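You operate a simulated robot arm through the tools that you are given. There is no shell and no other tool.

You are at the controls of a simulated two-armed robot. One attempt, no reset.

## Task
On the top of the grey cabinet, fold the grey rag in half, so that its two short edges meet.

Only the result counts: the job must be done as asked and must still hold three seconds after the hand-in. Knocking over, shifting, dropping, spilling or breaking anything else fails it. Flat cloth is picked up by pressing the open fingertips on it (5 to 10 N) and closing them slowly along it; thin cloth reads only 2 to 8 mm in the jaws.

## Robot
Two 7-joint arms with two-finger parallel grippers on one trunk, on a base that drives. Base frame: it is fixed to the floor where the robot stands at the start and does not move with it; the origin is under the middle of the robot, x ahead of it, y to its left, z up; the surface under the hand at the start is at about z = 900. Units: mm, degrees, N and s.
The left shoulder is at the start at [70, 177, 1170], the right one opposite. With the tool pointing down near the work surface each hand reaches from about 300 to 740 mm from the robot's upright axis, wherever it stands, measured 20 degrees to its own side. Places, roughly: top of the grey cabinet [600, 300, 900]. Payload 3.43 kg a hand.
The tool frame of a hand sits at the grasp point between the pads (the TCP): z along the fingers, y along the line on which they close. The tips reach 30 mm beyond it. Largest opening 94 mm; finger width 28, thickness 10; the body of the gripper, 50 by 96 mm, starts 55 mm behind the TCP.
Orientation is that of the tool frame in the base frame, as a unit quaternion [x, y, z, w]. With the fingers straight down and closing along the base's y, the tool's x points along the base's -x, its y along +y and its z along -z.

## Interface
- The arms move only by the tool move_arm. It takes "left_steps", "right_steps" or both (then of equal length, played together; a hand with none holds still); each is a list of rows, each a list of 3 entries, a list of its own where there are three numbers: the gripper command, from -1 (fully open) to 1 (shut), values between in proportion, then the shift along the tool's x, y, z in units of 200 mm (1.0 is 200 mm), then the turn, a rotation vector about the tool's x, y, z in units of 45 degrees (1.0 is 45 degrees). In form: [[jaw, [tx, ty, tz], [wx, wy, wz]], ...]. A call has 1 to 20 rows; each row is the pose to reach, as a shift and turn from the pose commanded when the call began, along the tool's axes at that moment. A call with a number of a shift or a turn outside -1 to 1 is refused whole. Each row takes 0.2 s and may step no farther than 50 mm and 8.6 degrees from the row before; otherwise, or with a gripper value out of range, the whole call is refused. A pose out of reach is approached as far as the arm can. The call stops where the force on the tool passes 40 N (or 10 N more than at its start, if that is more) or the arm is blocked; 0.2 s more then pass. The fingers move at their own pace (about 153 mm/s each) and stop on an object; they squeeze with about 44 N. The grip force told is the motor's: it shows also when the fingers shut on nothing. Time passes only in rows, and 0.2 s behind the last, so rows that repeat a pose let the fingers close. The reply holds the time, the measured pose of the TCP, the force on the tool along the base axes, the opening and the grip force, in the units named above and with some noise, with the torque about the TCP (base axes, N m) and any sound that the robot's microphone picked up.
- Cameras (640 x 400 px; columns grow to the right, rows downward): "scene" is now at [128, 4, 1469.3]; the picture's right is [0.08, -1.00, 0.00], its down [-0.75, -0.06, -0.66] and it looks along [0.65, 0.05, -0.75] (base axes); focal length 290 px, centre (320, 200). "left" rides on the left gripper at [76, -14, -103] in its tool frame; the picture's right is [0.18, 0.98, 0.00], its down [-0.75, 0.14, -0.64] and it looks along [-0.63, 0.12, 0.77] (tool axes); focal length 243 px, centre (320, 200). "right" rides on the right gripper at [76, 14, -102] in its tool frame; the picture's right is [-0.18, 0.98, 0.00], its down [-0.75, -0.14, -0.64] and it looks along [-0.63, -0.12, 0.77] (tool axes); focal length 243 px, centre (320, 200).
- grab_frame(camera): a new picture of that camera. It takes no simulated time.
- lift_body(by): slides the trunk up (or, below 0, down) by that many mm; the arms and the scene camera ride with it, the base frame stays. It gives what a move gives, with no picture.
- roll_base(legs): drives the robot by 1 to 6 legs, each [ahead, turn to the left] in mm and degrees, along the robot's own axes; the way and the turn of a leg run together, so that a leg with both is an arc; at most 1500 mm and 180 degrees a leg. The arms and the cameras ride along, it lands a little off, and it stops where it bumps. It gives what a move gives.
- turn_head(pan, tilt): turns the head with the scene camera to pan (to the left, within 86 degrees either way) and tilt (down, from -29 to 69), counted from straight ahead of the robot. It gives what a move gives.
- measure_at(camera, pixels): for up to 12 pixels [column, row] of the newest picture of that camera ("zoom" is the newest enlarged one), the place [x, y, z] in the base frame of the surface seen there, good to about 2 mm. It takes no simulated time.
- inspect(camera, box): a new picture of the part [left, top, right, bottom] of that camera's present view, enlarged. It takes no simulated time.
- sign_off(): hands the job in; it is judged then, once.

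Open the grippers and draw the arms clear of the work before you hand the job in, unless the task says otherwise.

The tools are called after "Request:" by a JSON object that holds its "fn" and its "kwargs". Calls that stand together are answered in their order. move_arm: Moves the arms, as the interface text tells. Its arguments: {"type":"object","properties":{"left_steps":{"type":"array","items":{"type":"array"}},"right_steps":{"type":"array","items":{"type":"array"}}},"required":[]} The other tools are called the same way: lift_body (by) slides the trunk up or down; roll_base (legs) drives the base; turn_head (pan, tilt) turns the head that bears the scene camera; grab_frame (camera) takes a picture; measure_at (camera, pixels) gives the place of the surface under pixels of a picture; inspect (camera, box) takes an enlarged picture of a part of a camera's view; sign_off () hands the job in.

At the start:

```text
t: 0.0
left_tcp_pos: [410.6, 361.2, 1066.8]
left_tcp_rot: [0.001, 1.0, 0.0, 0.001]
left_contact_force: [0.8, 0.2, -0.3]
left_wrist_torque: [-0.02, -0.01, 0.02]
left_grip_width: 94.1
left_grip_force: 0.0
right_tcp_pos: [543.3, -68.7, 1159.7]
right_tcp_rot: [0.0, 1.0, 0.0, 0.001]
right_contact_force: [-0.8, 1.0, -0.6]
right_wrist_torque: [0.02, -0.01, -0.01]
right_grip_width: 93.9
right_grip_force: 0.0
trunk travel left (down, up): [-750.0, 90.0]
robot x, y, heading: [1.3, 1.1, -0.1]
head pan, tilt: [4.8, 49.0]
```

scene: 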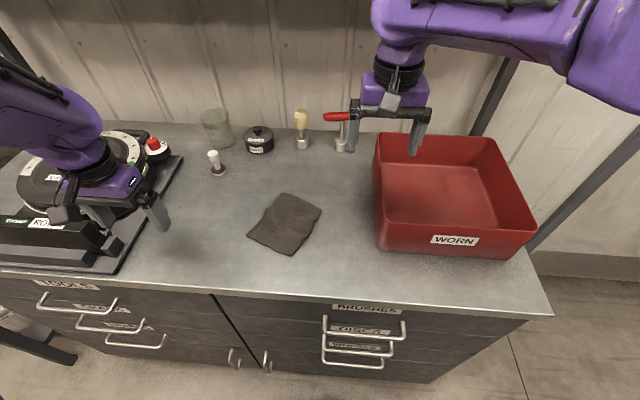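
right: 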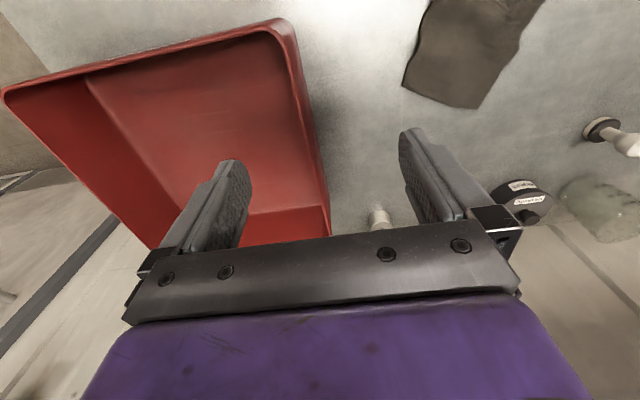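
left: 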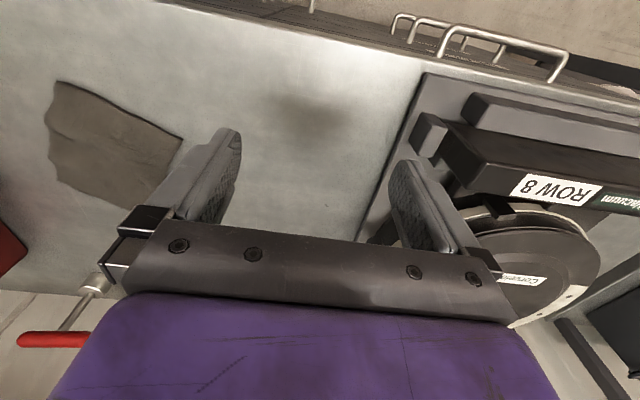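

The rag lies around pixel (285, 224) in the scene picture. I enlarge it to find its corners.

Request:
{"fn": "inspect", "kwargs": {"camera": "scene", "box": [225, 175, 345, 270]}}

```text
4.21 times, centred on (285, 222) of scene
```

zoom: 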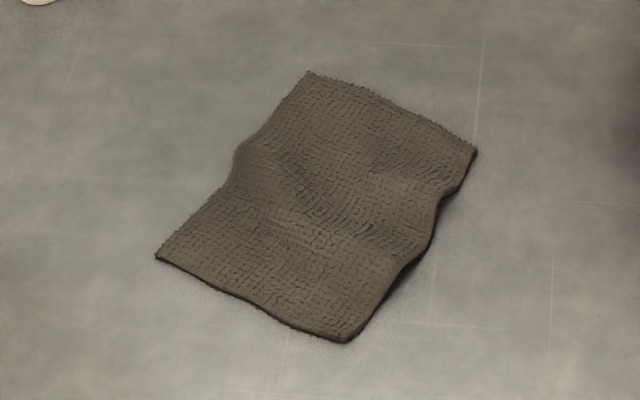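

The zoom shows corners near (310,73), (476,151), (347,341) and (156,257). I measure these, the edge midpoints, the middle and the bare table.

Request:
{"fn": "measure_at", "kwargs": {"camera": "zoom", "pixels": [[311, 76], [473, 153], [346, 338], [159, 256], [395, 108], [250, 303], [237, 165], [428, 235], [330, 200], [100, 150], [540, 300], [440, 220]]}}

Request:
{"fn": "measure_at", "kwargs": {"camera": "scene", "pixels": [[218, 172], [258, 150], [301, 145], [341, 148], [378, 250], [376, 140], [384, 180], [116, 270], [180, 158], [238, 296], [372, 308], [350, 190]]}}

```text
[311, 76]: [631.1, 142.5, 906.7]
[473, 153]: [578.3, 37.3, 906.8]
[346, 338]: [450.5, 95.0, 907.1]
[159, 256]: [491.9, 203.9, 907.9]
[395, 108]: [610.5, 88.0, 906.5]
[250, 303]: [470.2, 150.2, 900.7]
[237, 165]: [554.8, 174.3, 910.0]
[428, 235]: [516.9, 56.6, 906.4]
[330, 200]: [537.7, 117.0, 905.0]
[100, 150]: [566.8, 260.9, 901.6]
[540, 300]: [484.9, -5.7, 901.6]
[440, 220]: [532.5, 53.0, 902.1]
```

```text
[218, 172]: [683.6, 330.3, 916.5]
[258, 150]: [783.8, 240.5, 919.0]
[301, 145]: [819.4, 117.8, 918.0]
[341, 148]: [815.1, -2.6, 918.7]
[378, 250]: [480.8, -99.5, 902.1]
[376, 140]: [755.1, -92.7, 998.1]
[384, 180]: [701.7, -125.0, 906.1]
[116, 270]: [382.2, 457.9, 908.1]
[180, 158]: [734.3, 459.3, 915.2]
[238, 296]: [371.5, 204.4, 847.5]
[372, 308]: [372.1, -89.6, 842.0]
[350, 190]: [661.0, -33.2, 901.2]
```

The rag's short edges are A–B (far, [631,142]–[578,37]) and D–C (near, [492,204]–[450,95]), each about 117 mm long; the long sides measure about 146 mm. I plan to take the far short edge with both hands, jaws closing along the rag's length. First I turn both tools in free space, with the cameras facing outward.

Request:
{"fn": "move_arm", "kwargs": {"left_steps": [[-1, [0, 0, -0.05], [0, 0, 0.169]], [-1, [0, 0, -0.1], [0, 0, 0.338]], [-1, [0, 0, -0.15], [0, 0, 0.507]], [-1, [0, 0, -0.2], [0, 0, 0.676]], [-1, [0, 0, -0.2], [0, 0, 0.845]]], "right_steps": [[-1, [0, 0, 0], [0, 0, -0.1464]], [-1, [0, 0, 0], [0, 0, -0.2928]], [-1, [0, 0, 0], [0, 0, -0.4392]], [-1, [0, 0, 0], [0, 0, -0.5856]], [-1, [0, 0, 0], [0, 0, -0.732]]]}}

```text
t: 1.2
left_tcp_pos: [411.4, 360.9, 1107.4]
left_tcp_rot: [0.327, 0.945, -0.001, 0.001]
left_contact_force: [0.5, 0.7, -0.1]
left_wrist_torque: [0.0, -0.01, 0.02]
left_grip_width: 94.0
left_grip_force: 0.1
right_tcp_pos: [545.7, -67.0, 1161.3]
right_tcp_rot: [-0.284, 0.959, -0.001, 0.0]
right_contact_force: [0.3, -0.1, -0.3]
right_wrist_torque: [-0.02, 0.04, -0.02]
right_grip_width: 93.9
right_grip_force: 0.1
trunk travel left (down, up): [-750.0, 90.0]
robot x, y, heading: [-0.2, -1.5, 0.1]
head pan, tilt: [4.8, 49.0]
```

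Both tools turned as planned. I continue the same turns.

Request:
{"fn": "move_arm", "kwargs": {"left_steps": [[-1, [0, 0, 0], [0, 0, 0.169]], [-1, [0, 0, 0], [0, 0, 0.338]], [-1, [0, 0, 0], [0, 0, 0.507]], [-1, [0, 0, 0], [0, 0, 0.676]], [-1, [0, 0, 0], [0, 0, 0.845]]], "right_steps": [[-1, [0, 0, 0], [0, 0, -0.1464]], [-1, [0, 0, 0], [0, 0, -0.2928]], [-1, [0, 0, 0], [0, 0, -0.4392]], [-1, [0, 0, 0], [0, 0, -0.5856]], [-1, [0, 0, 0], [0, 0, -0.732]]]}}

Request:
{"fn": "move_arm", "kwargs": {"left_steps": [[-1, [0, 0, 0], [0, 0, 0.169]], [-1, [0, 0, 0], [0, 0, 0.338]], [-1, [0, 0, 0], [0, 0, 0.507]], [-1, [0, 0, 0], [0, 0, 0.676]], [-1, [0, 0, 0], [0, 0, 0.845]]]}}

```text
t: 2.4
left_tcp_pos: [410.9, 362.0, 1106.3]
left_tcp_rot: [0.617, 0.787, 0.001, 0.001]
left_contact_force: [0.4, -0.3, -0.1]
left_wrist_torque: [-0.03, -0.02, -0.02]
left_grip_width: 93.8
left_grip_force: 0.2
right_tcp_pos: [544.8, -68.2, 1159.4]
right_tcp_rot: [-0.545, 0.839, 0.0, 0.0]
right_contact_force: [-0.1, -0.1, -0.1]
right_wrist_torque: [-0.02, -0.01, 0.02]
right_grip_width: 94.1
right_grip_force: 0.1
trunk travel left (down, up): [-750.0, 90.0]
robot x, y, heading: [1.4, -0.6, 0.1]
head pan, tilt: [4.8, 49.0]
```

```text
t: 3.6
left_tcp_pos: [409.7, 360.9, 1106.6]
left_tcp_rot: [0.841, 0.541, 0.0, 0.001]
left_contact_force: [-0.5, -0.8, 0.6]
left_wrist_torque: [-0.01, 0.03, 0.02]
left_grip_width: 94.1
left_grip_force: 0.1
right_tcp_pos: [544.0, -68.3, 1159.8]
right_tcp_rot: [-0.544, 0.839, 0.0, 0.0]
right_contact_force: [0.5, 0.3, -0.8]
right_wrist_torque: [0.0, 0.01, -0.01]
right_grip_width: 94.0
right_grip_force: 0.1
trunk travel left (down, up): [-750.0, 90.0]
robot x, y, heading: [2.3, 2.2, 0.1]
head pan, tilt: [4.8, 49.0]
```

Both tools are oriented. Now I bring the left hand, high, toward a point above corner A at about (615,132).

Request:
{"fn": "move_arm", "kwargs": {"left_steps": [[-0.5, [-0.0874, 0.2, 0], [0, 0, 0]], [0, [-0.1748, 0.4, 0], [0, 0, 0]], [0.362, [-0.2622, 0.6, 0], [0, 0, 0]], [0.362, [-0.3496, 0.8, 0], [0, 0, 0]], [0.362, [-0.437, 1.0, 0], [0, 0, 0]]]}}

Request:
{"fn": "move_arm", "kwargs": {"left_steps": [[0.362, [-0.045, 0.102, 0.13], [0, 0, 0]], [0.362, [-0.089, 0.204, 0.265], [0, 0, 0]], [0.362, [-0.134, 0.305, 0.4], [0, 0, 0]], [0.362, [-0.178, 0.407, 0.533], [0, 0, 0]], [0.362, [-0.178, 0.407, 0.533], [0, 0, 0]]]}}

Request:
{"fn": "grab_frame", "kwargs": {"camera": "scene"}}

Request:
{"fn": "grab_frame", "kwargs": {"camera": "left"}}

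```text
t: 4.8
left_tcp_pos: [558.8, 194.6, 1107.9]
left_tcp_rot: [0.839, 0.544, 0.0, 0.0]
left_contact_force: [-0.6, -0.2, 0.4]
left_wrist_torque: [0.03, 0.04, 0.02]
left_grip_width: 29.9
left_grip_force: 0.2
right_tcp_pos: [545.9, -69.4, 1159.1]
right_tcp_rot: [-0.544, 0.839, 0.0, 0.0]
right_contact_force: [0.7, 0.0, 0.2]
right_wrist_torque: [0.03, 0.01, 0.04]
right_grip_width: 94.2
right_grip_force: 0.1
trunk travel left (down, up): [-750.0, 90.0]
robot x, y, heading: [3.1, 1.6, 0.0]
head pan, tilt: [4.8, 49.0]
```

```text
t: 6.0
left_tcp_pos: [615.3, 135.3, 999.7]
left_tcp_rot: [0.839, 0.544, 0.001, 0.0]
left_contact_force: [-0.6, 0.3, 0.0]
left_wrist_torque: [0.0, -0.01, -0.01]
left_grip_width: 29.9
left_grip_force: 0.1
right_tcp_pos: [544.1, -69.4, 1159.8]
right_tcp_rot: [-0.544, 0.839, 0.0, 0.0]
right_contact_force: [0.5, -0.3, 0.0]
right_wrist_torque: [0.0, 0.01, 0.01]
right_grip_width: 94.0
right_grip_force: 0.1
trunk travel left (down, up): [-750.0, 90.0]
robot x, y, heading: [-0.7, 7.6, 0.0]
head pan, tilt: [4.8, 49.0]
```

```text
taken
```

scene: 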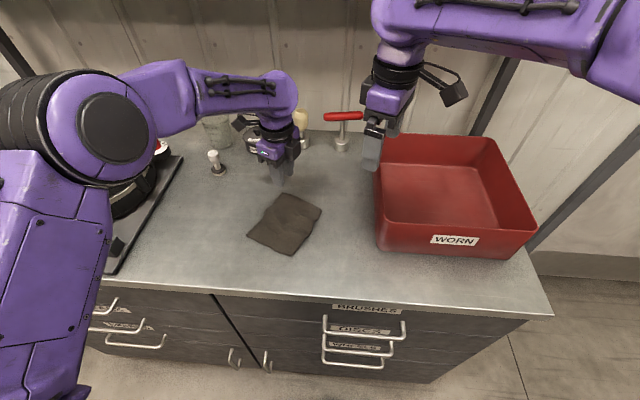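

```text
taken
```

left: 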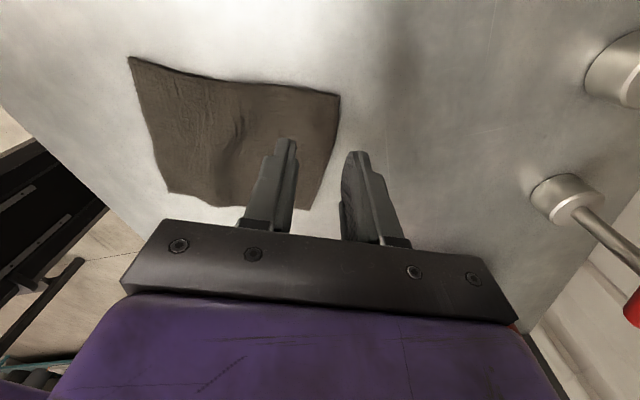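

The left camera shows the far short edge running from B (340,95) to A (307,208), between the fingers. I enlarge and measure it from here.

Request:
{"fn": "inspect", "kwargs": {"camera": "left", "box": [110, 40, 430, 240]}}

Request:
{"fn": "measure_at", "kwargs": {"camera": "left", "pixels": [[338, 97], [306, 208], [326, 152], [315, 185], [333, 120], [170, 190], [131, 60], [350, 130], [240, 82], [150, 130], [230, 130], [400, 120]]}}

```text
2.00 times, centred on (270, 140) of left
```

zoom: 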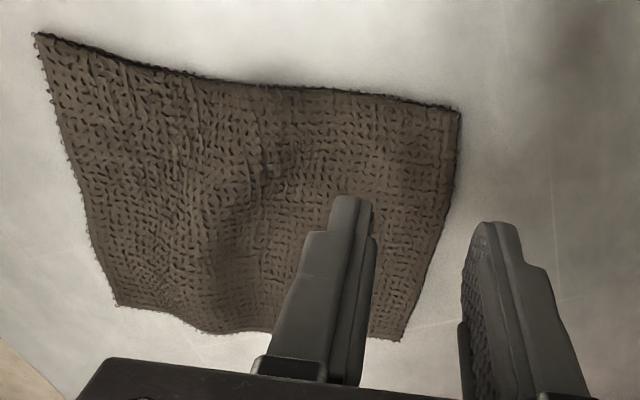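

```text
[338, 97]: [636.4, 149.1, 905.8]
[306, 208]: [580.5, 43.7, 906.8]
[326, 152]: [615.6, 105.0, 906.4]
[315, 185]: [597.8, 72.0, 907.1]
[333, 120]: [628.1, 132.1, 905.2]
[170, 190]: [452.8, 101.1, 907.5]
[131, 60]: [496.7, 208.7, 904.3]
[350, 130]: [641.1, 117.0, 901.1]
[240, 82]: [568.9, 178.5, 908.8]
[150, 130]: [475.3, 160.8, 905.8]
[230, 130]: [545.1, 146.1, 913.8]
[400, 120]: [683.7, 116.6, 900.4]
```

The two cameras disagree by about 6 mm on corner A, so I measure the corners again in the newest scene picture.

Request:
{"fn": "measure_at", "kwargs": {"camera": "scene", "pixels": [[284, 194], [320, 211], [292, 253], [249, 236], [304, 202], [270, 245], [321, 209], [378, 250]]}}

Request:
{"fn": "inspect", "kwargs": {"camera": "scene", "box": [225, 150, 345, 270]}}

```text
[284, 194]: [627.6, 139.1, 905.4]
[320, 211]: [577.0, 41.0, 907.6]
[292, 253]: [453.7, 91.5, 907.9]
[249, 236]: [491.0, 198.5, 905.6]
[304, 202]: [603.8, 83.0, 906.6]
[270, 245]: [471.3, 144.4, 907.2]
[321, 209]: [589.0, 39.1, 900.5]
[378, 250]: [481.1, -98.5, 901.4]
```

```text
3.33 times, centred on (285, 210) of scene
```

zoom: 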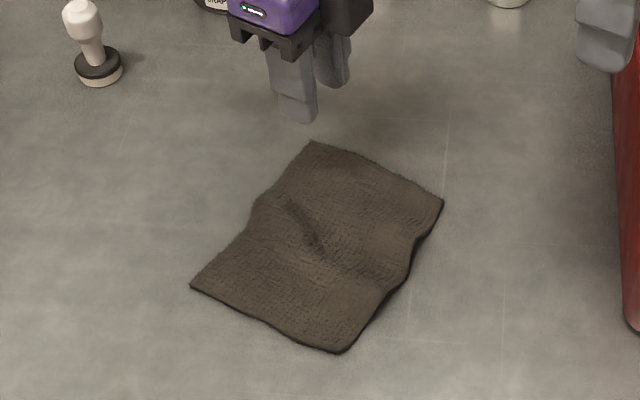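

I measure the fingertips in both views, to check each camera against the hand's own readings.

Request:
{"fn": "measure_at", "kwargs": {"camera": "left", "pixels": [[285, 140], [291, 141], [284, 150], [357, 153], [350, 153], [362, 158]]}}

Request:
{"fn": "measure_at", "kwargs": {"camera": "zoom", "pixels": [[300, 120], [285, 115], [312, 118], [345, 80], [290, 70], [335, 85], [312, 144], [440, 202], [340, 350], [194, 286]]}}

```text
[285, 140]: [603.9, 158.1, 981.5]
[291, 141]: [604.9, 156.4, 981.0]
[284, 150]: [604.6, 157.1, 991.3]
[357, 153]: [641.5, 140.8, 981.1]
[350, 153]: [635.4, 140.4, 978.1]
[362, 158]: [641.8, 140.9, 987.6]
```

```text
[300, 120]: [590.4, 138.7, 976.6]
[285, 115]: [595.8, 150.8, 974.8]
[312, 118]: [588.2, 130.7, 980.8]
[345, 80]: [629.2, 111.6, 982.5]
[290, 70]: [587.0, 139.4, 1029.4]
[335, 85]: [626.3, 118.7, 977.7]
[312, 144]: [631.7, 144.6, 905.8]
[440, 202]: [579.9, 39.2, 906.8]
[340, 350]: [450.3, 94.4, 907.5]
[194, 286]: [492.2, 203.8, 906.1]
```

The scene camera agrees with the hand's readings to about 2 mm, and the left hand is placed right for gripping 16 mm in from corner A. I lower it to just above the cloth.

Request:
{"fn": "move_arm", "kwargs": {"left_steps": [[0.362, [0, 0, 0.1], [0, 0, 0]], [0.362, [0, 0, 0.2], [0, 0, 0]], [0.362, [0, 0, 0.27], [0, 0, 0]], [0.362, [0, 0, 0.29], [0, 0, 0]], [0.362, [0, 0, 0.29], [0, 0, 0]]]}}

Request:
{"fn": "grab_frame", "kwargs": {"camera": "left"}}

Request:
{"fn": "inspect", "kwargs": {"camera": "scene", "box": [225, 150, 345, 270]}}

```text
t: 7.2
left_tcp_pos: [616.6, 134.8, 944.0]
left_tcp_rot: [0.839, 0.544, 0.0, 0.0]
left_contact_force: [0.5, -0.3, 1.0]
left_wrist_torque: [0.03, 0.01, 0.0]
left_grip_width: 30.3
left_grip_force: 0.0
right_tcp_pos: [544.7, -68.6, 1159.2]
right_tcp_rot: [-0.544, 0.839, 0.0, -0.001]
right_contact_force: [0.7, 0.8, 0.3]
right_wrist_torque: [0.01, -0.04, 0.03]
right_grip_width: 94.4
right_grip_force: 0.1
trunk travel left (down, up): [-750.0, 90.0]
robot x, y, heading: [3.2, 2.9, -0.3]
head pan, tilt: [4.8, 49.0]
```

```text
taken
```

left: 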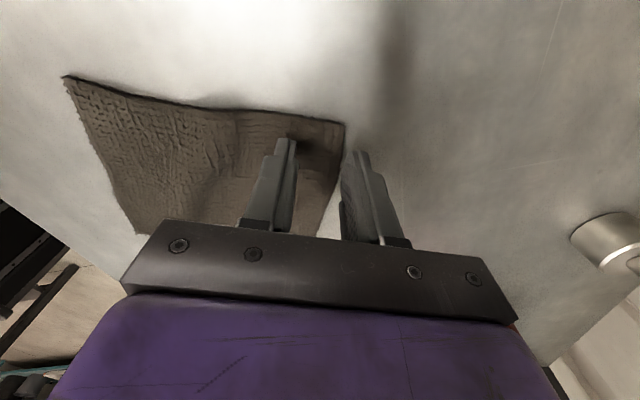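

```text
3.33 times, centred on (285, 210) of scene
```

zoom: 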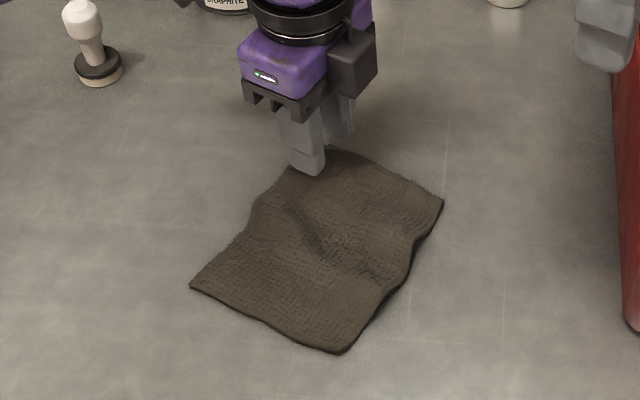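

The fingers straddle the edge near A, with tips at about z=914. I lower in small steps until I feel contact.

Request:
{"fn": "move_arm", "kwargs": {"left_steps": [[0.362, [0, 0, 0.02], [0, 0, 0]], [0.362, [0, 0, 0.03], [0, 0, 0]], [0.362, [0, 0, 0.035], [0, 0, 0]], [0.362, [0, 0, 0.04], [0, 0, 0]], [0.362, [0, 0, 0.04], [0, 0, 0]]]}}

```text
t: 8.4
left_tcp_pos: [617.6, 134.2, 935.0]
left_tcp_rot: [0.839, 0.543, 0.0, 0.001]
left_contact_force: [-1.1, 0.3, 0.4]
left_wrist_torque: [0.02, 0.01, -0.01]
left_grip_width: 30.1
left_grip_force: 0.0
right_tcp_pos: [544.4, -68.2, 1159.9]
right_tcp_rot: [-0.544, 0.839, 0.0, 0.001]
right_contact_force: [-0.4, 0.1, -0.1]
right_wrist_torque: [0.0, 0.04, 0.01]
right_grip_width: 94.0
right_grip_force: 0.0
trunk travel left (down, up): [-750.0, 90.0]
robot x, y, heading: [-5.3, -0.6, -0.1]
head pan, tilt: [4.8, 49.0]
```

No contact force yet at TCP z≈936. I go down another 3 mm in 1 mm steps.

Request:
{"fn": "move_arm", "kwargs": {"left_steps": [[0.362, [0, 0, 0.005], [0, 0, 0]], [0.362, [0, 0, 0.01], [0, 0, 0]], [0.362, [0, 0, 0.015], [0, 0, 0]], [0.362, [0, 0, 0.015], [0, 0, 0]]]}}

```text
t: 9.4
left_tcp_pos: [617.1, 134.6, 933.9]
left_tcp_rot: [0.839, 0.545, 0.001, 0.001]
left_contact_force: [0.3, 0.7, 11.2]
left_wrist_torque: [0.06, 0.1, -0.06]
left_grip_width: 30.0
left_grip_force: 0.1
right_tcp_pos: [542.8, -67.8, 1159.6]
right_tcp_rot: [-0.545, 0.839, 0.0, 0.0]
right_contact_force: [0.2, 0.4, 0.0]
right_wrist_torque: [0.01, 0.0, 0.0]
right_grip_width: 94.1
right_grip_force: 0.2
trunk travel left (down, up): [-750.0, 90.0]
robot x, y, heading: [1.7, 0.1, 0.1]
head pan, tilt: [4.8, 49.0]
```

Contact: 11 N, mostly under the inner finger. I ease off half a millimetre and close the jaws slowly along the cloth.

Request:
{"fn": "move_arm", "kwargs": {"left_steps": [[0.362, [0, 0, -0.0025], [0, 0, 0]], [0.42, [0, 0, -0.0025], [0, 0, 0]], [0.48, [0, 0, -0.0025], [0, 0, 0]], [0.54, [0, 0, -0.0025], [0, 0, 0]], [0.6, [0, 0, -0.0025], [0, 0, 0]], [0.66, [0, 0, -0.0025], [0, 0, 0]], [0.72, [0, 0, -0.0025], [0, 0, 0]], [0.78, [0, 0, -0.0025], [0, 0, 0]], [0.84, [0, 0, -0.0025], [0, 0, 0]], [0.9, [0, 0, -0.0025], [0, 0, 0]], [0.95, [0, 0, -0.0025], [0, 0, 0]], [1, [0, 0, -0.0025], [0, 0, 0]], [1, [0, 0, -0.0025], [0, 0, 0]], [1, [0, 0, -0.0025], [0, 0, 0]]]}}

Request:
{"fn": "grab_frame", "kwargs": {"camera": "left"}}

Request:
{"fn": "inspect", "kwargs": {"camera": "scene", "box": [225, 150, 345, 270]}}

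```text
t: 12.4
left_tcp_pos: [615.2, 134.6, 933.0]
left_tcp_rot: [0.839, 0.544, 0.002, 0.001]
left_contact_force: [-1.8, 1.1, 10.2]
left_wrist_torque: [0.05, 0.16, 0.03]
left_grip_width: 4.0
left_grip_force: 38.4
right_tcp_pos: [542.4, -69.9, 1161.2]
right_tcp_rot: [-0.544, 0.839, -0.001, 0.0]
right_contact_force: [0.4, -1.1, 0.3]
right_wrist_torque: [0.0, -0.03, -0.05]
right_grip_width: 93.9
right_grip_force: 0.1
trunk travel left (down, up): [-750.0, 90.0]
robot x, y, heading: [4.1, -1.0, -0.1]
head pan, tilt: [4.8, 49.0]
```

```text
taken
```

left: 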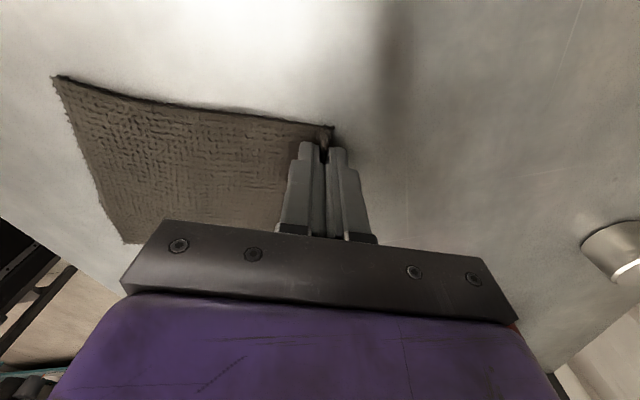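

```text
3.33 times, centred on (285, 210) of scene
```

zoom: 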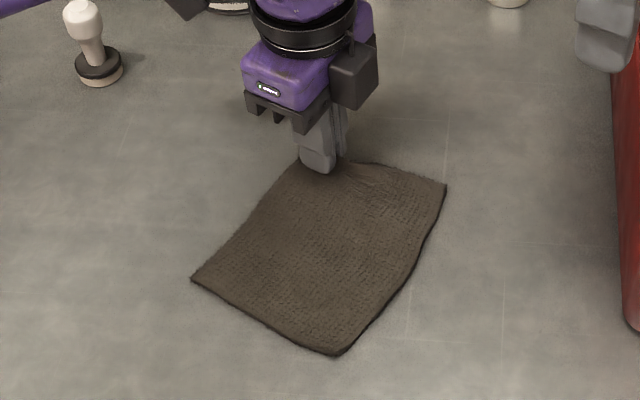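

The jaws read 4.0 mm at 38 N, so corner A is gripped, and the rag has smoothed out. I lift the left tip about 6 mm and lean that hand outward by 18° to make room for the right hand.

Request:
{"fn": "move_arm", "kwargs": {"left_steps": [[1, [0, 0, -0.03], [0, 0, 0]], [1, [0.015, 0, -0.028], [0, -0.13, 0]], [1, [0.031, 0, -0.025], [0, -0.27, 0]], [1, [0.046, 0, -0.0225], [0, -0.4, 0]], [1, [0.046, 0, -0.0225], [0, -0.4, 0]]]}}

Request:
{"fn": "grab_frame", "kwargs": {"camera": "scene"}}

Request:
{"fn": "inspect", "kwargs": {"camera": "scene", "box": [225, 150, 345, 270]}}

```text
t: 13.6
left_tcp_pos: [621.1, 143.1, 937.1]
left_tcp_rot: [0.829, 0.537, -0.131, 0.086]
left_contact_force: [0.6, 0.2, 4.1]
left_wrist_torque: [0.1, -0.03, 0.02]
left_grip_width: 4.3
left_grip_force: 38.2
right_tcp_pos: [544.2, -69.0, 1160.8]
right_tcp_rot: [-0.543, 0.84, 0.0, 0.0]
right_contact_force: [0.3, -0.4, 0.2]
right_wrist_torque: [0.02, -0.01, 0.0]
right_grip_width: 94.4
right_grip_force: 0.0
trunk travel left (down, up): [-750.0, 90.0]
robot x, y, heading: [1.8, -2.5, -0.0]
head pan, tilt: [4.8, 49.0]
```

```text
taken
```

scene: 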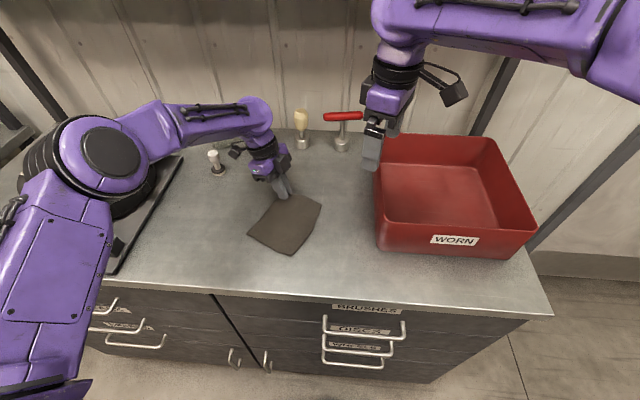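

```text
3.33 times, centred on (285, 210) of scene
```

zoom: 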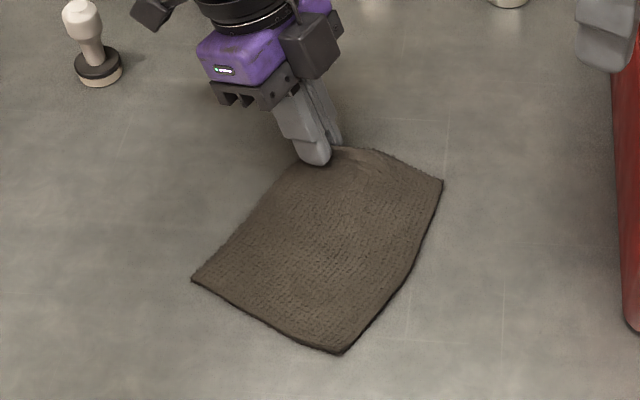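

The left hand now leans away. B sits near zoom (442,183); I measure the free part of the edge again.

Request:
{"fn": "measure_at", "kwargs": {"camera": "zoom", "pixels": [[441, 184], [425, 175], [408, 167], [390, 158], [372, 152], [350, 150], [340, 349], [196, 279], [310, 160], [330, 155], [432, 215], [268, 313]]}}

```text
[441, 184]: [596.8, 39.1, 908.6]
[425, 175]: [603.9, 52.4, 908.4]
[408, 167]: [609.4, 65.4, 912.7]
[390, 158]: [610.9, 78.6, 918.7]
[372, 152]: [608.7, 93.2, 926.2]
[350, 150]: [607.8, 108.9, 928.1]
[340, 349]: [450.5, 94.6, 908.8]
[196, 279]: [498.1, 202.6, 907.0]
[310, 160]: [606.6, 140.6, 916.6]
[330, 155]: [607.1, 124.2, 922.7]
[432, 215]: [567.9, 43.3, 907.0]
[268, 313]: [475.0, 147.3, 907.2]
```

Right target: the edge point 16 mm in from B, around (604,53), with the TCP at about (597,56). I bring the right hand over it at height, then down to z≈1000.

Request:
{"fn": "move_arm", "kwargs": {"right_steps": [[-0.5, [-0.17, 0.003, 0], [0, 0, 0]], [0, [-0.34, 0.006, 0], [0, 0, 0]], [0.468, [-0.51, 0.009, 0], [0, 0, 0]], [0.468, [-0.681, 0.0115, 0], [0, 0, 0]], [0.468, [-0.681, 0.0115, 0.2], [0, 0, 0]], [0.468, [-0.681, 0.0115, 0.4], [0, 0, 0]], [0.468, [-0.681, 0.0115, 0.6], [0, 0, 0]], [0.468, [-0.681, 0.0115, 0.8], [0, 0, 0]], [0.468, [-0.681, 0.0115, 0.8], [0, 0, 0]]]}}

Request:
{"fn": "grab_frame", "kwargs": {"camera": "scene"}}

Request:
{"fn": "grab_frame", "kwargs": {"camera": "right"}}

```text
t: 15.6
left_tcp_pos: [620.5, 142.7, 936.8]
left_tcp_rot: [0.829, 0.538, -0.13, 0.085]
left_contact_force: [-0.1, -1.0, 5.0]
left_wrist_torque: [0.05, -0.02, 0.01]
left_grip_width: 4.2
left_grip_force: 38.9
right_tcp_pos: [598.5, 56.1, 998.8]
right_tcp_rot: [-0.543, 0.84, 0.0, 0.0]
right_contact_force: [-0.4, -0.2, 0.0]
right_wrist_torque: [0.01, 0.04, 0.02]
right_grip_width: 25.1
right_grip_force: 0.1
right hand out of reach, approached as far as the arm can: row 4
trunk travel left (down, up): [-750.0, 90.0]
robot x, y, heading: [0.4, 0.6, -0.0]
head pan, tilt: [4.8, 49.0]
```

```text
taken
```

scene: 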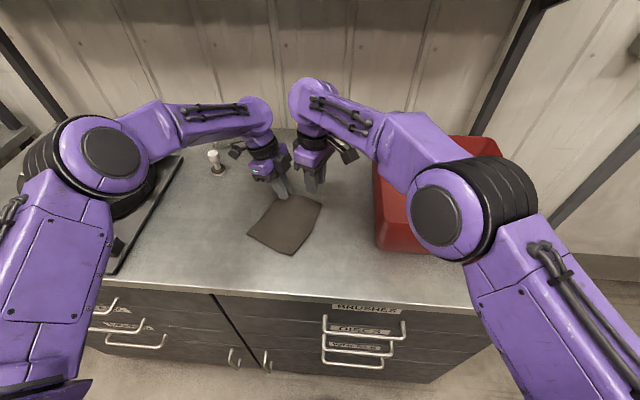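

```text
taken
```

right: 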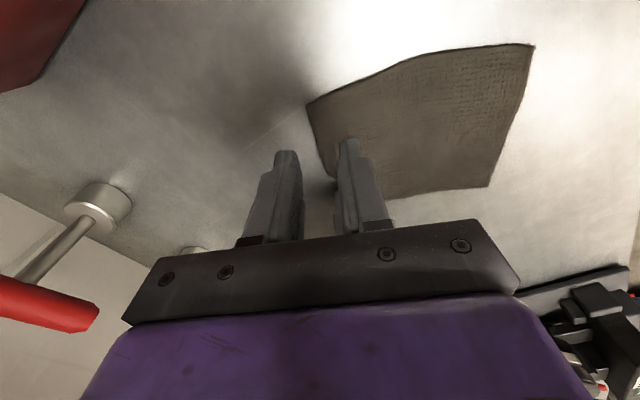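

The right hand hangs over B; its camera shows B at about (308,104) and the edge running down to (335,175). I check offsets between tips and edge in this view.

Request:
{"fn": "measure_at", "kwargs": {"camera": "right", "pixels": [[310, 106], [317, 130], [326, 155], [286, 153], [280, 156], [349, 141], [342, 141], [355, 145]]}}

Request:
{"fn": "inspect", "kwargs": {"camera": "scene", "box": [245, 130, 365, 250]}}

```text
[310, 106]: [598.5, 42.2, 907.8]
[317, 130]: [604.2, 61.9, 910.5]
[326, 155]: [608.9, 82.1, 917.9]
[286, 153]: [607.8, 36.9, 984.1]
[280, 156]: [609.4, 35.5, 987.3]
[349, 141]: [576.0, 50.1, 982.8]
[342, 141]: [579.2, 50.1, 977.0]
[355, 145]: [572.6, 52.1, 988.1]
```

```text
3.33 times, centred on (305, 190) of scene
```

zoom: 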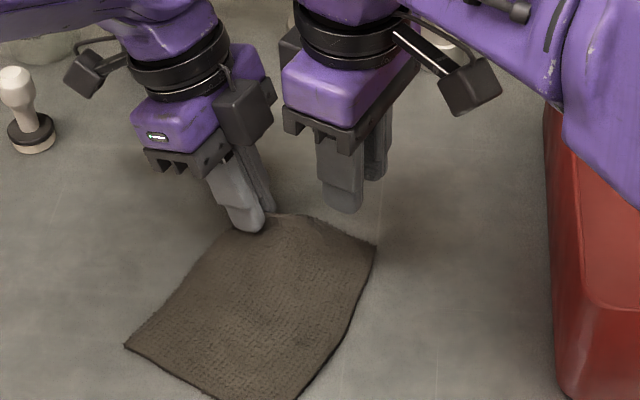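

I check the clearance between the two grippers' housings before lowering the right hand.

Request:
{"fn": "measure_at", "kwargs": {"camera": "zoom", "pixels": [[268, 90], [265, 120], [235, 100], [255, 80], [290, 50], [283, 40], [287, 80], [288, 120], [300, 90], [272, 85], [320, 190], [260, 200]]}}

```text
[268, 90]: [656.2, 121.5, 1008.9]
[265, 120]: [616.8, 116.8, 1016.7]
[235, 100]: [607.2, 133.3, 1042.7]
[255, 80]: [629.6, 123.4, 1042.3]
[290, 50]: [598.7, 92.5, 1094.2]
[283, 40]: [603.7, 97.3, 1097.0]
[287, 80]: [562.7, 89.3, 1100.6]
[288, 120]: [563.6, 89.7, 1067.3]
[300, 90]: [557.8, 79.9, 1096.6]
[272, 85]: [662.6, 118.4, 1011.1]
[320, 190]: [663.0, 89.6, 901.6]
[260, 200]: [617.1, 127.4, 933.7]
```

The grippers' black boxes would pass about 10 mm apart, so I lean the left hand another 8° outward. Meanwhile the right hand shifts 2–3 mm and comes down to just above the cloth.

Request:
{"fn": "move_arm", "kwargs": {"left_steps": [[1, [0.004, 0, -0.0128], [0, -0.06, 0]], [1, [0.01625, 0, -0.0128], [0, -0.178, 0]], [1, [0.01625, 0, -0.0128], [0, -0.178, 0]], [1, [0.01625, 0, -0.0128], [0, -0.178, 0]], [1, [0.01625, 0, -0.0128], [0, -0.178, 0]], [1, [0.01625, 0, -0.0128], [0, -0.178, 0]]], "right_steps": [[0.468, [-0.0125, 0.0125, 0], [0, 0, 0]], [0.468, [-0.0125, 0.0125, 0], [0, 0, 0]], [0.468, [-0.0125, 0.0125, 0.1], [0, 0, 0]], [0.468, [-0.0125, 0.0125, 0.2], [0, 0, 0]], [0.468, [-0.0125, 0.0125, 0.27], [0, 0, 0]], [0.468, [-0.0125, 0.0125, 0.27], [0, 0, 0]]]}}

Request:
{"fn": "grab_frame", "kwargs": {"camera": "right"}}

Request:
{"fn": "inspect", "kwargs": {"camera": "scene", "box": [235, 140, 355, 260]}}

```text
t: 17.0
left_tcp_pos: [623.3, 146.9, 937.9]
left_tcp_rot: [0.818, 0.53, -0.188, 0.123]
left_contact_force: [-0.1, 0.5, 1.2]
left_wrist_torque: [0.01, 0.03, 0.03]
left_grip_width: 4.0
left_grip_force: 38.4
right_tcp_pos: [597.2, 60.5, 943.5]
right_tcp_rot: [-0.544, 0.839, -0.001, 0.001]
right_contact_force: [0.6, -0.4, 0.5]
right_wrist_torque: [0.01, -0.01, -0.01]
right_grip_width: 24.9
right_grip_force: 0.1
trunk travel left (down, up): [-750.0, 90.0]
robot x, y, heading: [-1.2, 2.7, -0.1]
head pan, tilt: [4.8, 49.0]
```

```text
taken
```

right: 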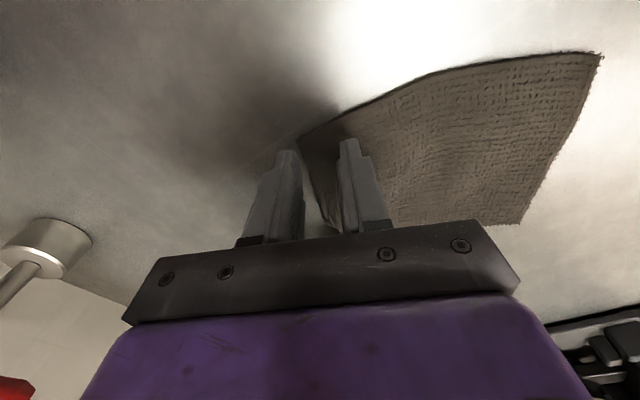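

```text
3.33 times, centred on (295, 200) of scene
```

zoom: 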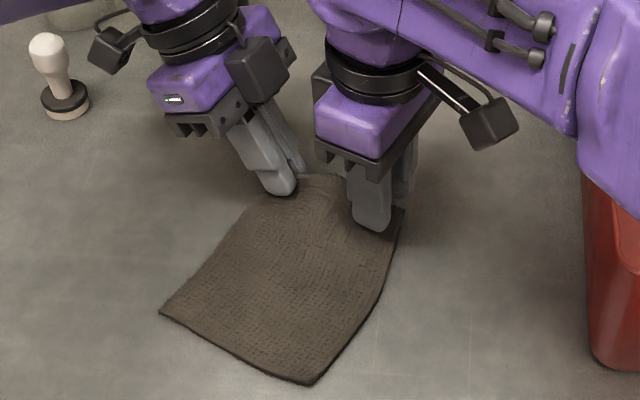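

No contact, and the right fingers straddle the edge near B (302,138). I verify the edge position once more, then press.

Request:
{"fn": "measure_at", "kwargs": {"camera": "right", "pixels": [[304, 140], [309, 165], [314, 185], [286, 153], [349, 141], [295, 155]]}}

Request:
{"fn": "move_arm", "kwargs": {"right_steps": [[0.468, [0, 0, 0.02], [0, 0, 0]], [0.468, [0, 0, 0.035], [0, 0, 0]], [0.468, [0, 0, 0.04], [0, 0, 0]], [0.468, [0, 0, 0.045], [0, 0, 0]], [0.468, [0, 0, 0.045], [0, 0, 0]]]}}

```text
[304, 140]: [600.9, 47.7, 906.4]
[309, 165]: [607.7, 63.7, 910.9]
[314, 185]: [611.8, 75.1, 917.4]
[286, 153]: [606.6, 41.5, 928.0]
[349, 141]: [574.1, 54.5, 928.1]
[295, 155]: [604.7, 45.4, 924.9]
```

```text
t: 18.2
left_tcp_pos: [623.2, 145.4, 937.2]
left_tcp_rot: [0.818, 0.529, -0.188, 0.123]
left_contact_force: [0.1, 0.9, 2.5]
left_wrist_torque: [0.03, 0.0, 0.01]
left_grip_width: 4.0
left_grip_force: 38.8
right_tcp_pos: [596.6, 60.0, 936.9]
right_tcp_rot: [-0.545, 0.839, 0.001, 0.0]
right_contact_force: [-0.2, -0.6, 0.0]
right_wrist_torque: [0.0, 0.02, -0.05]
right_grip_width: 25.0
right_grip_force: 0.0
trunk travel left (down, up): [-750.0, 90.0]
robot x, y, heading: [-1.6, -0.4, 0.1]
head pan, tilt: [4.8, 49.0]
```

The right TCP sits 8 mm inside the edge, as wanted, but there is no force yet. I go down 3 mm more.

Request:
{"fn": "move_arm", "kwargs": {"right_steps": [[0.468, [0, 0, 0.005], [0, 0, 0]], [0.468, [0, 0, 0.01], [0, 0, 0]], [0.468, [0, 0, 0.0125], [0, 0, 0]], [0.468, [0, 0, 0.0125], [0, 0, 0]]]}}

```text
t: 19.2
left_tcp_pos: [623.9, 146.4, 937.2]
left_tcp_rot: [0.818, 0.53, -0.188, 0.123]
left_contact_force: [0.7, -0.5, 2.2]
left_wrist_torque: [0.04, -0.03, 0.01]
left_grip_width: 4.0
left_grip_force: 38.9
right_tcp_pos: [596.5, 59.8, 935.5]
right_tcp_rot: [-0.544, 0.839, 0.0, 0.0]
right_contact_force: [-0.1, 0.1, 0.9]
right_wrist_torque: [0.0, 0.04, 0.0]
right_grip_width: 24.9
right_grip_force: 0.1
trunk travel left (down, up): [-750.0, 90.0]
robot x, y, heading: [1.8, 0.9, 0.4]
head pan, tilt: [4.8, 49.0]
```

Still only about 1 N. I go down another 1.5 mm.

Request:
{"fn": "move_arm", "kwargs": {"right_steps": [[0.468, [0, 0, 0.004], [0, 0, 0]], [0.468, [0, 0, 0.0075], [0, 0, 0]], [0.468, [0, 0, 0.0075], [0, 0, 0]]]}}

```text
t: 20.0
left_tcp_pos: [622.6, 145.8, 938.2]
left_tcp_rot: [0.817, 0.53, -0.188, 0.123]
left_contact_force: [0.1, 0.0, 0.9]
left_wrist_torque: [0.04, 0.0, 0.02]
left_grip_width: 4.0
left_grip_force: 38.7
right_tcp_pos: [596.7, 60.7, 934.5]
right_tcp_rot: [-0.544, 0.839, -0.001, 0.0]
right_contact_force: [0.4, -0.7, 5.2]
right_wrist_torque: [0.07, 0.05, 0.0]
right_grip_width: 24.7
right_grip_force: 0.0
trunk travel left (down, up): [-750.0, 90.0]
robot x, y, heading: [-0.4, -6.0, -0.1]
head pan, tilt: [4.8, 49.0]
```

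5 N now. I press half a millimetre more and close slowly, while shifting the hand inward so that the inner finger stays in place on the cloth.

Request:
{"fn": "move_arm", "kwargs": {"right_steps": [[0.468, [0, 0, 0.0025], [0, 0, 0]], [0.52, [0, 0.005, 0.0025], [0, 0, 0]], [0.57, [0, 0.01, 0.0025], [0, 0, 0]], [0.62, [0, 0.015, 0.0025], [0, 0, 0]], [0.67, [0, 0.02, 0.0025], [0, 0, 0]], [0.72, [0, 0.025, 0.0025], [0, 0, 0]], [0.77, [0, 0.03, 0.0025], [0, 0, 0]], [0.82, [0, 0.035, 0.0025], [0, 0, 0]], [0.87, [0, 0.04, 0.0025], [0, 0, 0]], [0.92, [0, 0.045, 0.0025], [0, 0, 0]], [0.96, [0, 0.048, 0.0025], [0, 0, 0]], [1, [0, 0.05, 0.0025], [0, 0, 0]], [1, [0, 0.05, 0.0025], [0, 0, 0]], [1, [0, 0.05, 0.0025], [0, 0, 0]]]}}

Request:
{"fn": "grab_frame", "kwargs": {"camera": "right"}}

Request:
{"fn": "inspect", "kwargs": {"camera": "scene", "box": [235, 140, 355, 260]}}

```text
t: 23.0
left_tcp_pos: [621.7, 146.4, 938.7]
left_tcp_rot: [0.818, 0.53, -0.189, 0.124]
left_contact_force: [-0.3, -0.2, 0.7]
left_wrist_torque: [0.09, 0.0, 0.0]
left_grip_width: 4.0
left_grip_force: 38.9
right_tcp_pos: [587.0, 63.8, 934.3]
right_tcp_rot: [-0.545, 0.839, -0.001, 0.0]
right_contact_force: [1.7, 0.5, 7.8]
right_wrist_torque: [0.03, 0.02, 0.0]
right_grip_width: 3.2
right_grip_force: 37.8
trunk travel left (down, up): [-750.0, 90.0]
robot x, y, heading: [-0.6, -0.7, -0.2]
head pan, tilt: [4.8, 49.0]
```

```text
taken
```

right: 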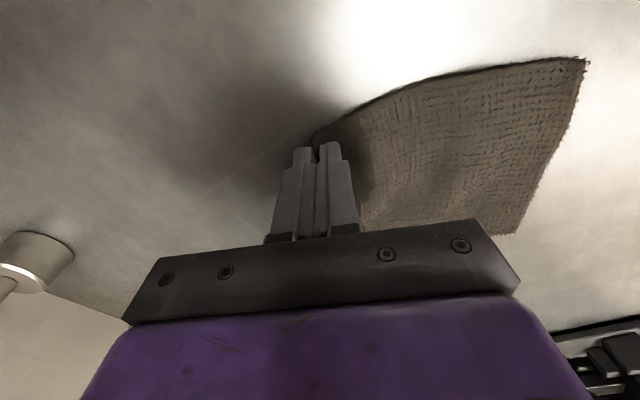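

```text
3.33 times, centred on (295, 200) of scene
```

zoom: 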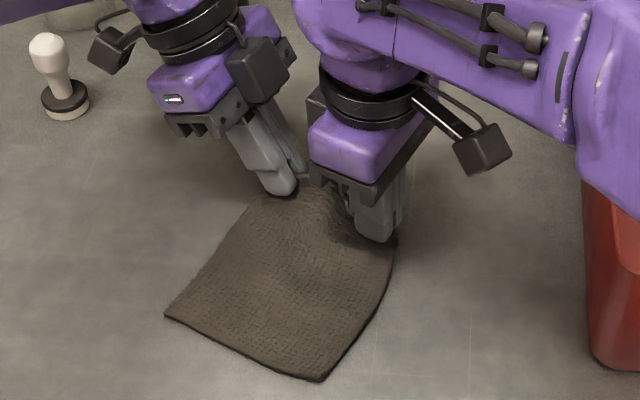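

Both corners are gripped: right at 3.2 mm with 38 N, left at 4.0 mm with 39 N. I measure the near edge D–C, zoom (168,313)–(320,378), to plan the fold.

Request:
{"fn": "measure_at", "kwargs": {"camera": "zoom", "pixels": [[170, 314], [320, 376], [245, 347], [205, 330], [285, 363], [300, 230], [385, 270], [230, 240], [320, 205], [345, 215]]}}

```text
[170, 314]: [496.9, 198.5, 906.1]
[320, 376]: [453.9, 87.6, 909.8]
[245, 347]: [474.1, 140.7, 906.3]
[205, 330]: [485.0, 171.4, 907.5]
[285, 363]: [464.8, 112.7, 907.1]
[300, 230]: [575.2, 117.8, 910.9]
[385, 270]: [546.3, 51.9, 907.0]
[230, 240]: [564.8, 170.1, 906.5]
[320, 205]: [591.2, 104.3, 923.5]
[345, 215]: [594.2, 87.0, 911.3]
```

Near edge: D≈(497,199), C≈(454,88); both pinches lie about 136 mm from it, on the rag's own axis. I lift both hands together through the first part of an arc, spreading the right hand slightly outward.

Request:
{"fn": "move_arm", "kwargs": {"left_steps": [[1, [-0.0314, -0.0105, -0.0628], [0, 0, 0]], [1, [-0.0615, -0.0415, -0.1206], [0, 0, 0]], [1, [-0.0886, -0.091, -0.1699], [0, 0, 0]], [1, [-0.0886, -0.091, -0.1699], [0, 0, 0]]], "right_steps": [[1, [0.008, 0.0101, -0.0775], [0, 0, 0]], [1, [0.0172, 0.0407, -0.15], [0, 0, 0]], [1, [0.0274, 0.0898, -0.212], [0, 0, 0]], [1, [0.0274, 0.0898, -0.212], [0, 0, 0]]]}}

Request:
{"fn": "inspect", "kwargs": {"camera": "scene", "box": [225, 140, 345, 260]}}

Request:
{"fn": "grab_frame", "kwargs": {"camera": "left"}}

Request:
{"fn": "grab_frame", "kwargs": {"camera": "right"}}

```text
t: 24.0
left_tcp_pos: [604.7, 153.5, 977.0]
left_tcp_rot: [0.817, 0.53, -0.189, 0.122]
left_contact_force: [-0.3, -0.4, -0.6]
left_wrist_torque: [0.04, -0.01, -0.03]
left_grip_width: 4.2
left_grip_force: 39.0
right_tcp_pos: [569.5, 65.7, 976.8]
right_tcp_rot: [-0.544, 0.839, 0.001, 0.0]
right_contact_force: [-0.1, 0.9, 0.6]
right_wrist_torque: [0.07, 0.01, 0.02]
right_grip_width: 3.2
right_grip_force: 37.6
trunk travel left (down, up): [-750.0, 90.0]
robot x, y, heading: [1.7, 1.9, 0.1]
head pan, tilt: [4.8, 49.0]
```

```text
3.33 times, centred on (285, 200) of scene
```

zoom: 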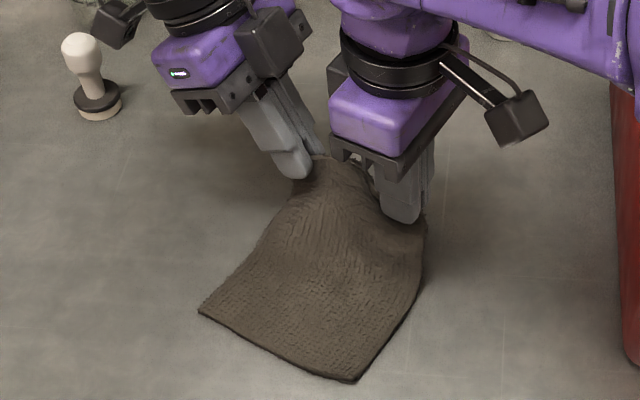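

```text
taken
```

left: 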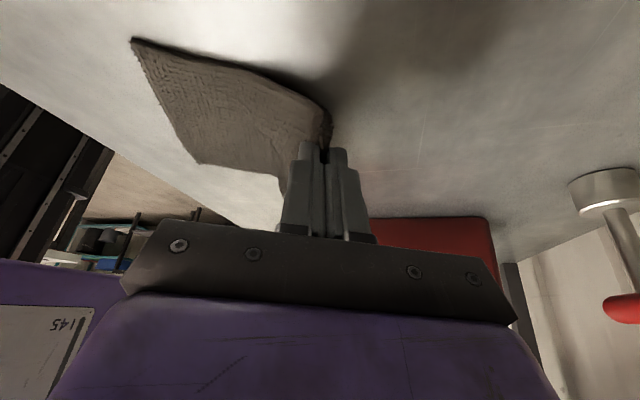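

```text
taken
```

right: 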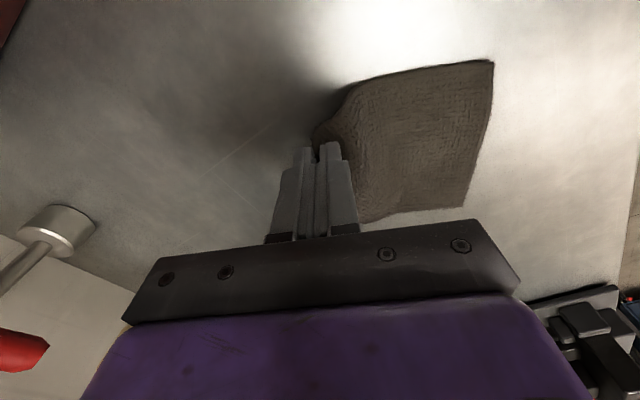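

Both hands hold the edge, and D and C have not moved. I continue the arc to its top, above the rag's middle, widening the spread by a few mm.

Request:
{"fn": "move_arm", "kwargs": {"left_steps": [[1, [-0.0221, -0.064, -0.0373], [0, 0, 0]], [1, [-0.0376, -0.139, -0.06], [0, 0, 0]], [1, [-0.0455, -0.219, -0.0664], [0, 0, 0]], [1, [-0.0455, -0.219, -0.0664], [0, 0, 0]]], "right_steps": [[1, [0.0109, 0.0636, -0.048], [0, 0, 0]], [1, [0.0224, 0.1383, -0.078], [0, 0, 0]], [1, [0.0343, 0.2178, -0.088], [0, 0, 0]], [1, [0.0343, 0.2178, -0.088], [0, 0, 0]]]}}

Request:
{"fn": "inspect", "kwargs": {"camera": "scene", "box": [225, 140, 345, 260]}}

Request:
{"fn": "grab_frame", "kwargs": {"camera": "scene"}}

Request:
{"fn": "grab_frame", "kwargs": {"camera": "left"}}

```text
t: 25.0
left_tcp_pos: [565.0, 168.7, 994.1]
left_tcp_rot: [0.817, 0.53, -0.189, 0.123]
left_contact_force: [-0.9, -3.3, -1.5]
left_wrist_torque: [-0.01, 0.01, -0.02]
left_grip_width: 4.4
left_grip_force: 38.3
right_tcp_pos: [530.6, 70.0, 990.9]
right_tcp_rot: [-0.536, 0.844, 0.009, -0.002]
right_contact_force: [0.5, 3.1, 1.3]
right_wrist_torque: [0.15, -0.02, 0.04]
right_grip_width: 3.1
right_grip_force: 37.5
trunk travel left (down, up): [-750.0, 90.0]
robot x, y, heading: [2.7, -1.8, 0.1]
head pan, tilt: [4.8, 49.0]
```

```text
3.33 times, centred on (285, 200) of scene
```

zoom: 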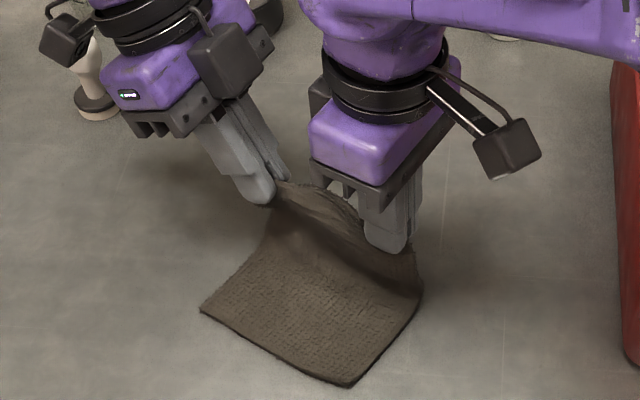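

```text
taken
```

scene: 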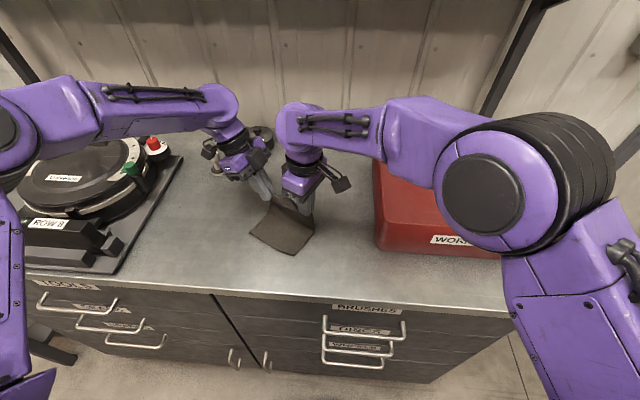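

```text
taken
```

left: 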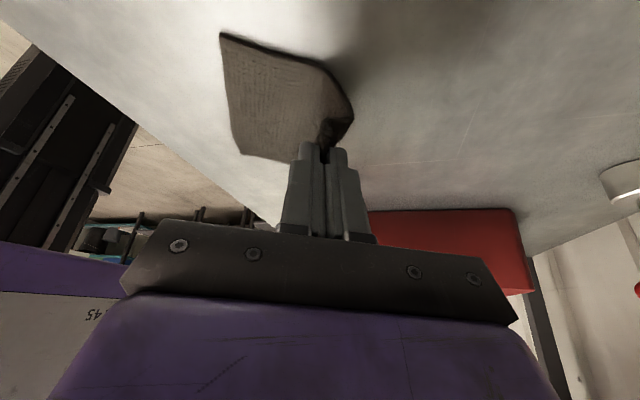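

The edge is now taut between the hands (about 3 N). The right hand reads some 9 mm off its commanded place, so I hold one moment and read again.

Request:
{"fn": "move_arm", "kwargs": {"left_steps": [[1, [0, 0, 0], [0, 0, 0]], [1, [0, 0, 0], [0, 0, 0]]], "right_steps": [[1, [0, 0, 0], [0, 0, 0]], [1, [0, 0, 0], [0, 0, 0]]]}}

Request:
{"fn": "grab_frame", "kwargs": {"camera": "right"}}

```text
t: 25.6
left_tcp_pos: [564.4, 169.3, 994.5]
left_tcp_rot: [0.817, 0.531, -0.189, 0.123]
left_contact_force: [-0.6, -0.6, -0.7]
left_wrist_torque: [0.04, 0.03, -0.03]
left_grip_width: 4.0
left_grip_force: 38.6
right_tcp_pos: [531.5, 70.7, 994.3]
right_tcp_rot: [-0.536, 0.844, 0.008, 0.001]
right_contact_force: [0.5, 0.8, 0.0]
right_wrist_torque: [0.07, 0.01, 0.02]
right_grip_width: 3.3
right_grip_force: 37.7
trunk travel left (down, up): [-750.0, 90.0]
robot x, y, heading: [0.6, -1.2, -0.0]
head pan, tilt: [4.8, 49.0]
```

```text
taken
```

right: 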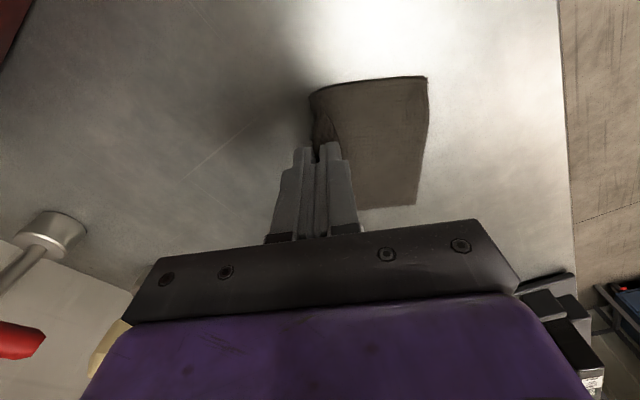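

The right arm stays about 8 mm short along the fold direction, with little force. I try one small step on, with both hands starting to tilt (8°), and watch whether it follows.

Request:
{"fn": "move_arm", "kwargs": {"left_steps": [[1, [0.0001, -0.042, 0.0042], [-0.08, 0, 0.039]], [1, [0.0003, -0.0838, 0.0085], [-0.1598, 0, 0.0779]], [1, [0.0003, -0.0838, 0.0085], [-0.1598, 0, 0.0779]]], "right_steps": [[1, [0.0017, 0.043, 0.004], [0.089, 0, 0]], [1, [0.0035, 0.0858, 0.008], [0.1778, 0, 0]], [1, [0.0035, 0.0858, 0.008], [0.1778, 0, 0]]]}}

```text
t: 26.4
left_tcp_pos: [548.7, 172.6, 992.0]
left_tcp_rot: [0.825, 0.514, -0.152, 0.179]
left_contact_force: [-9.7, -20.8, -11.3]
left_wrist_torque: [-0.31, 0.29, -0.1]
left_grip_width: 3.5
left_grip_force: 38.0
right_tcp_pos: [504.7, 72.6, 961.4]
right_tcp_rot: [-0.531, 0.847, -0.03, 0.007]
right_contact_force: [10.3, 20.4, 10.5]
right_wrist_torque: [0.82, -0.35, -0.01]
right_grip_width: 3.3
right_grip_force: 37.9
trunk travel left (down, up): [-750.0, 90.0]
robot x, y, heading: [-0.4, -0.9, -0.2]
head pan, tilt: [4.8, 49.0]
```

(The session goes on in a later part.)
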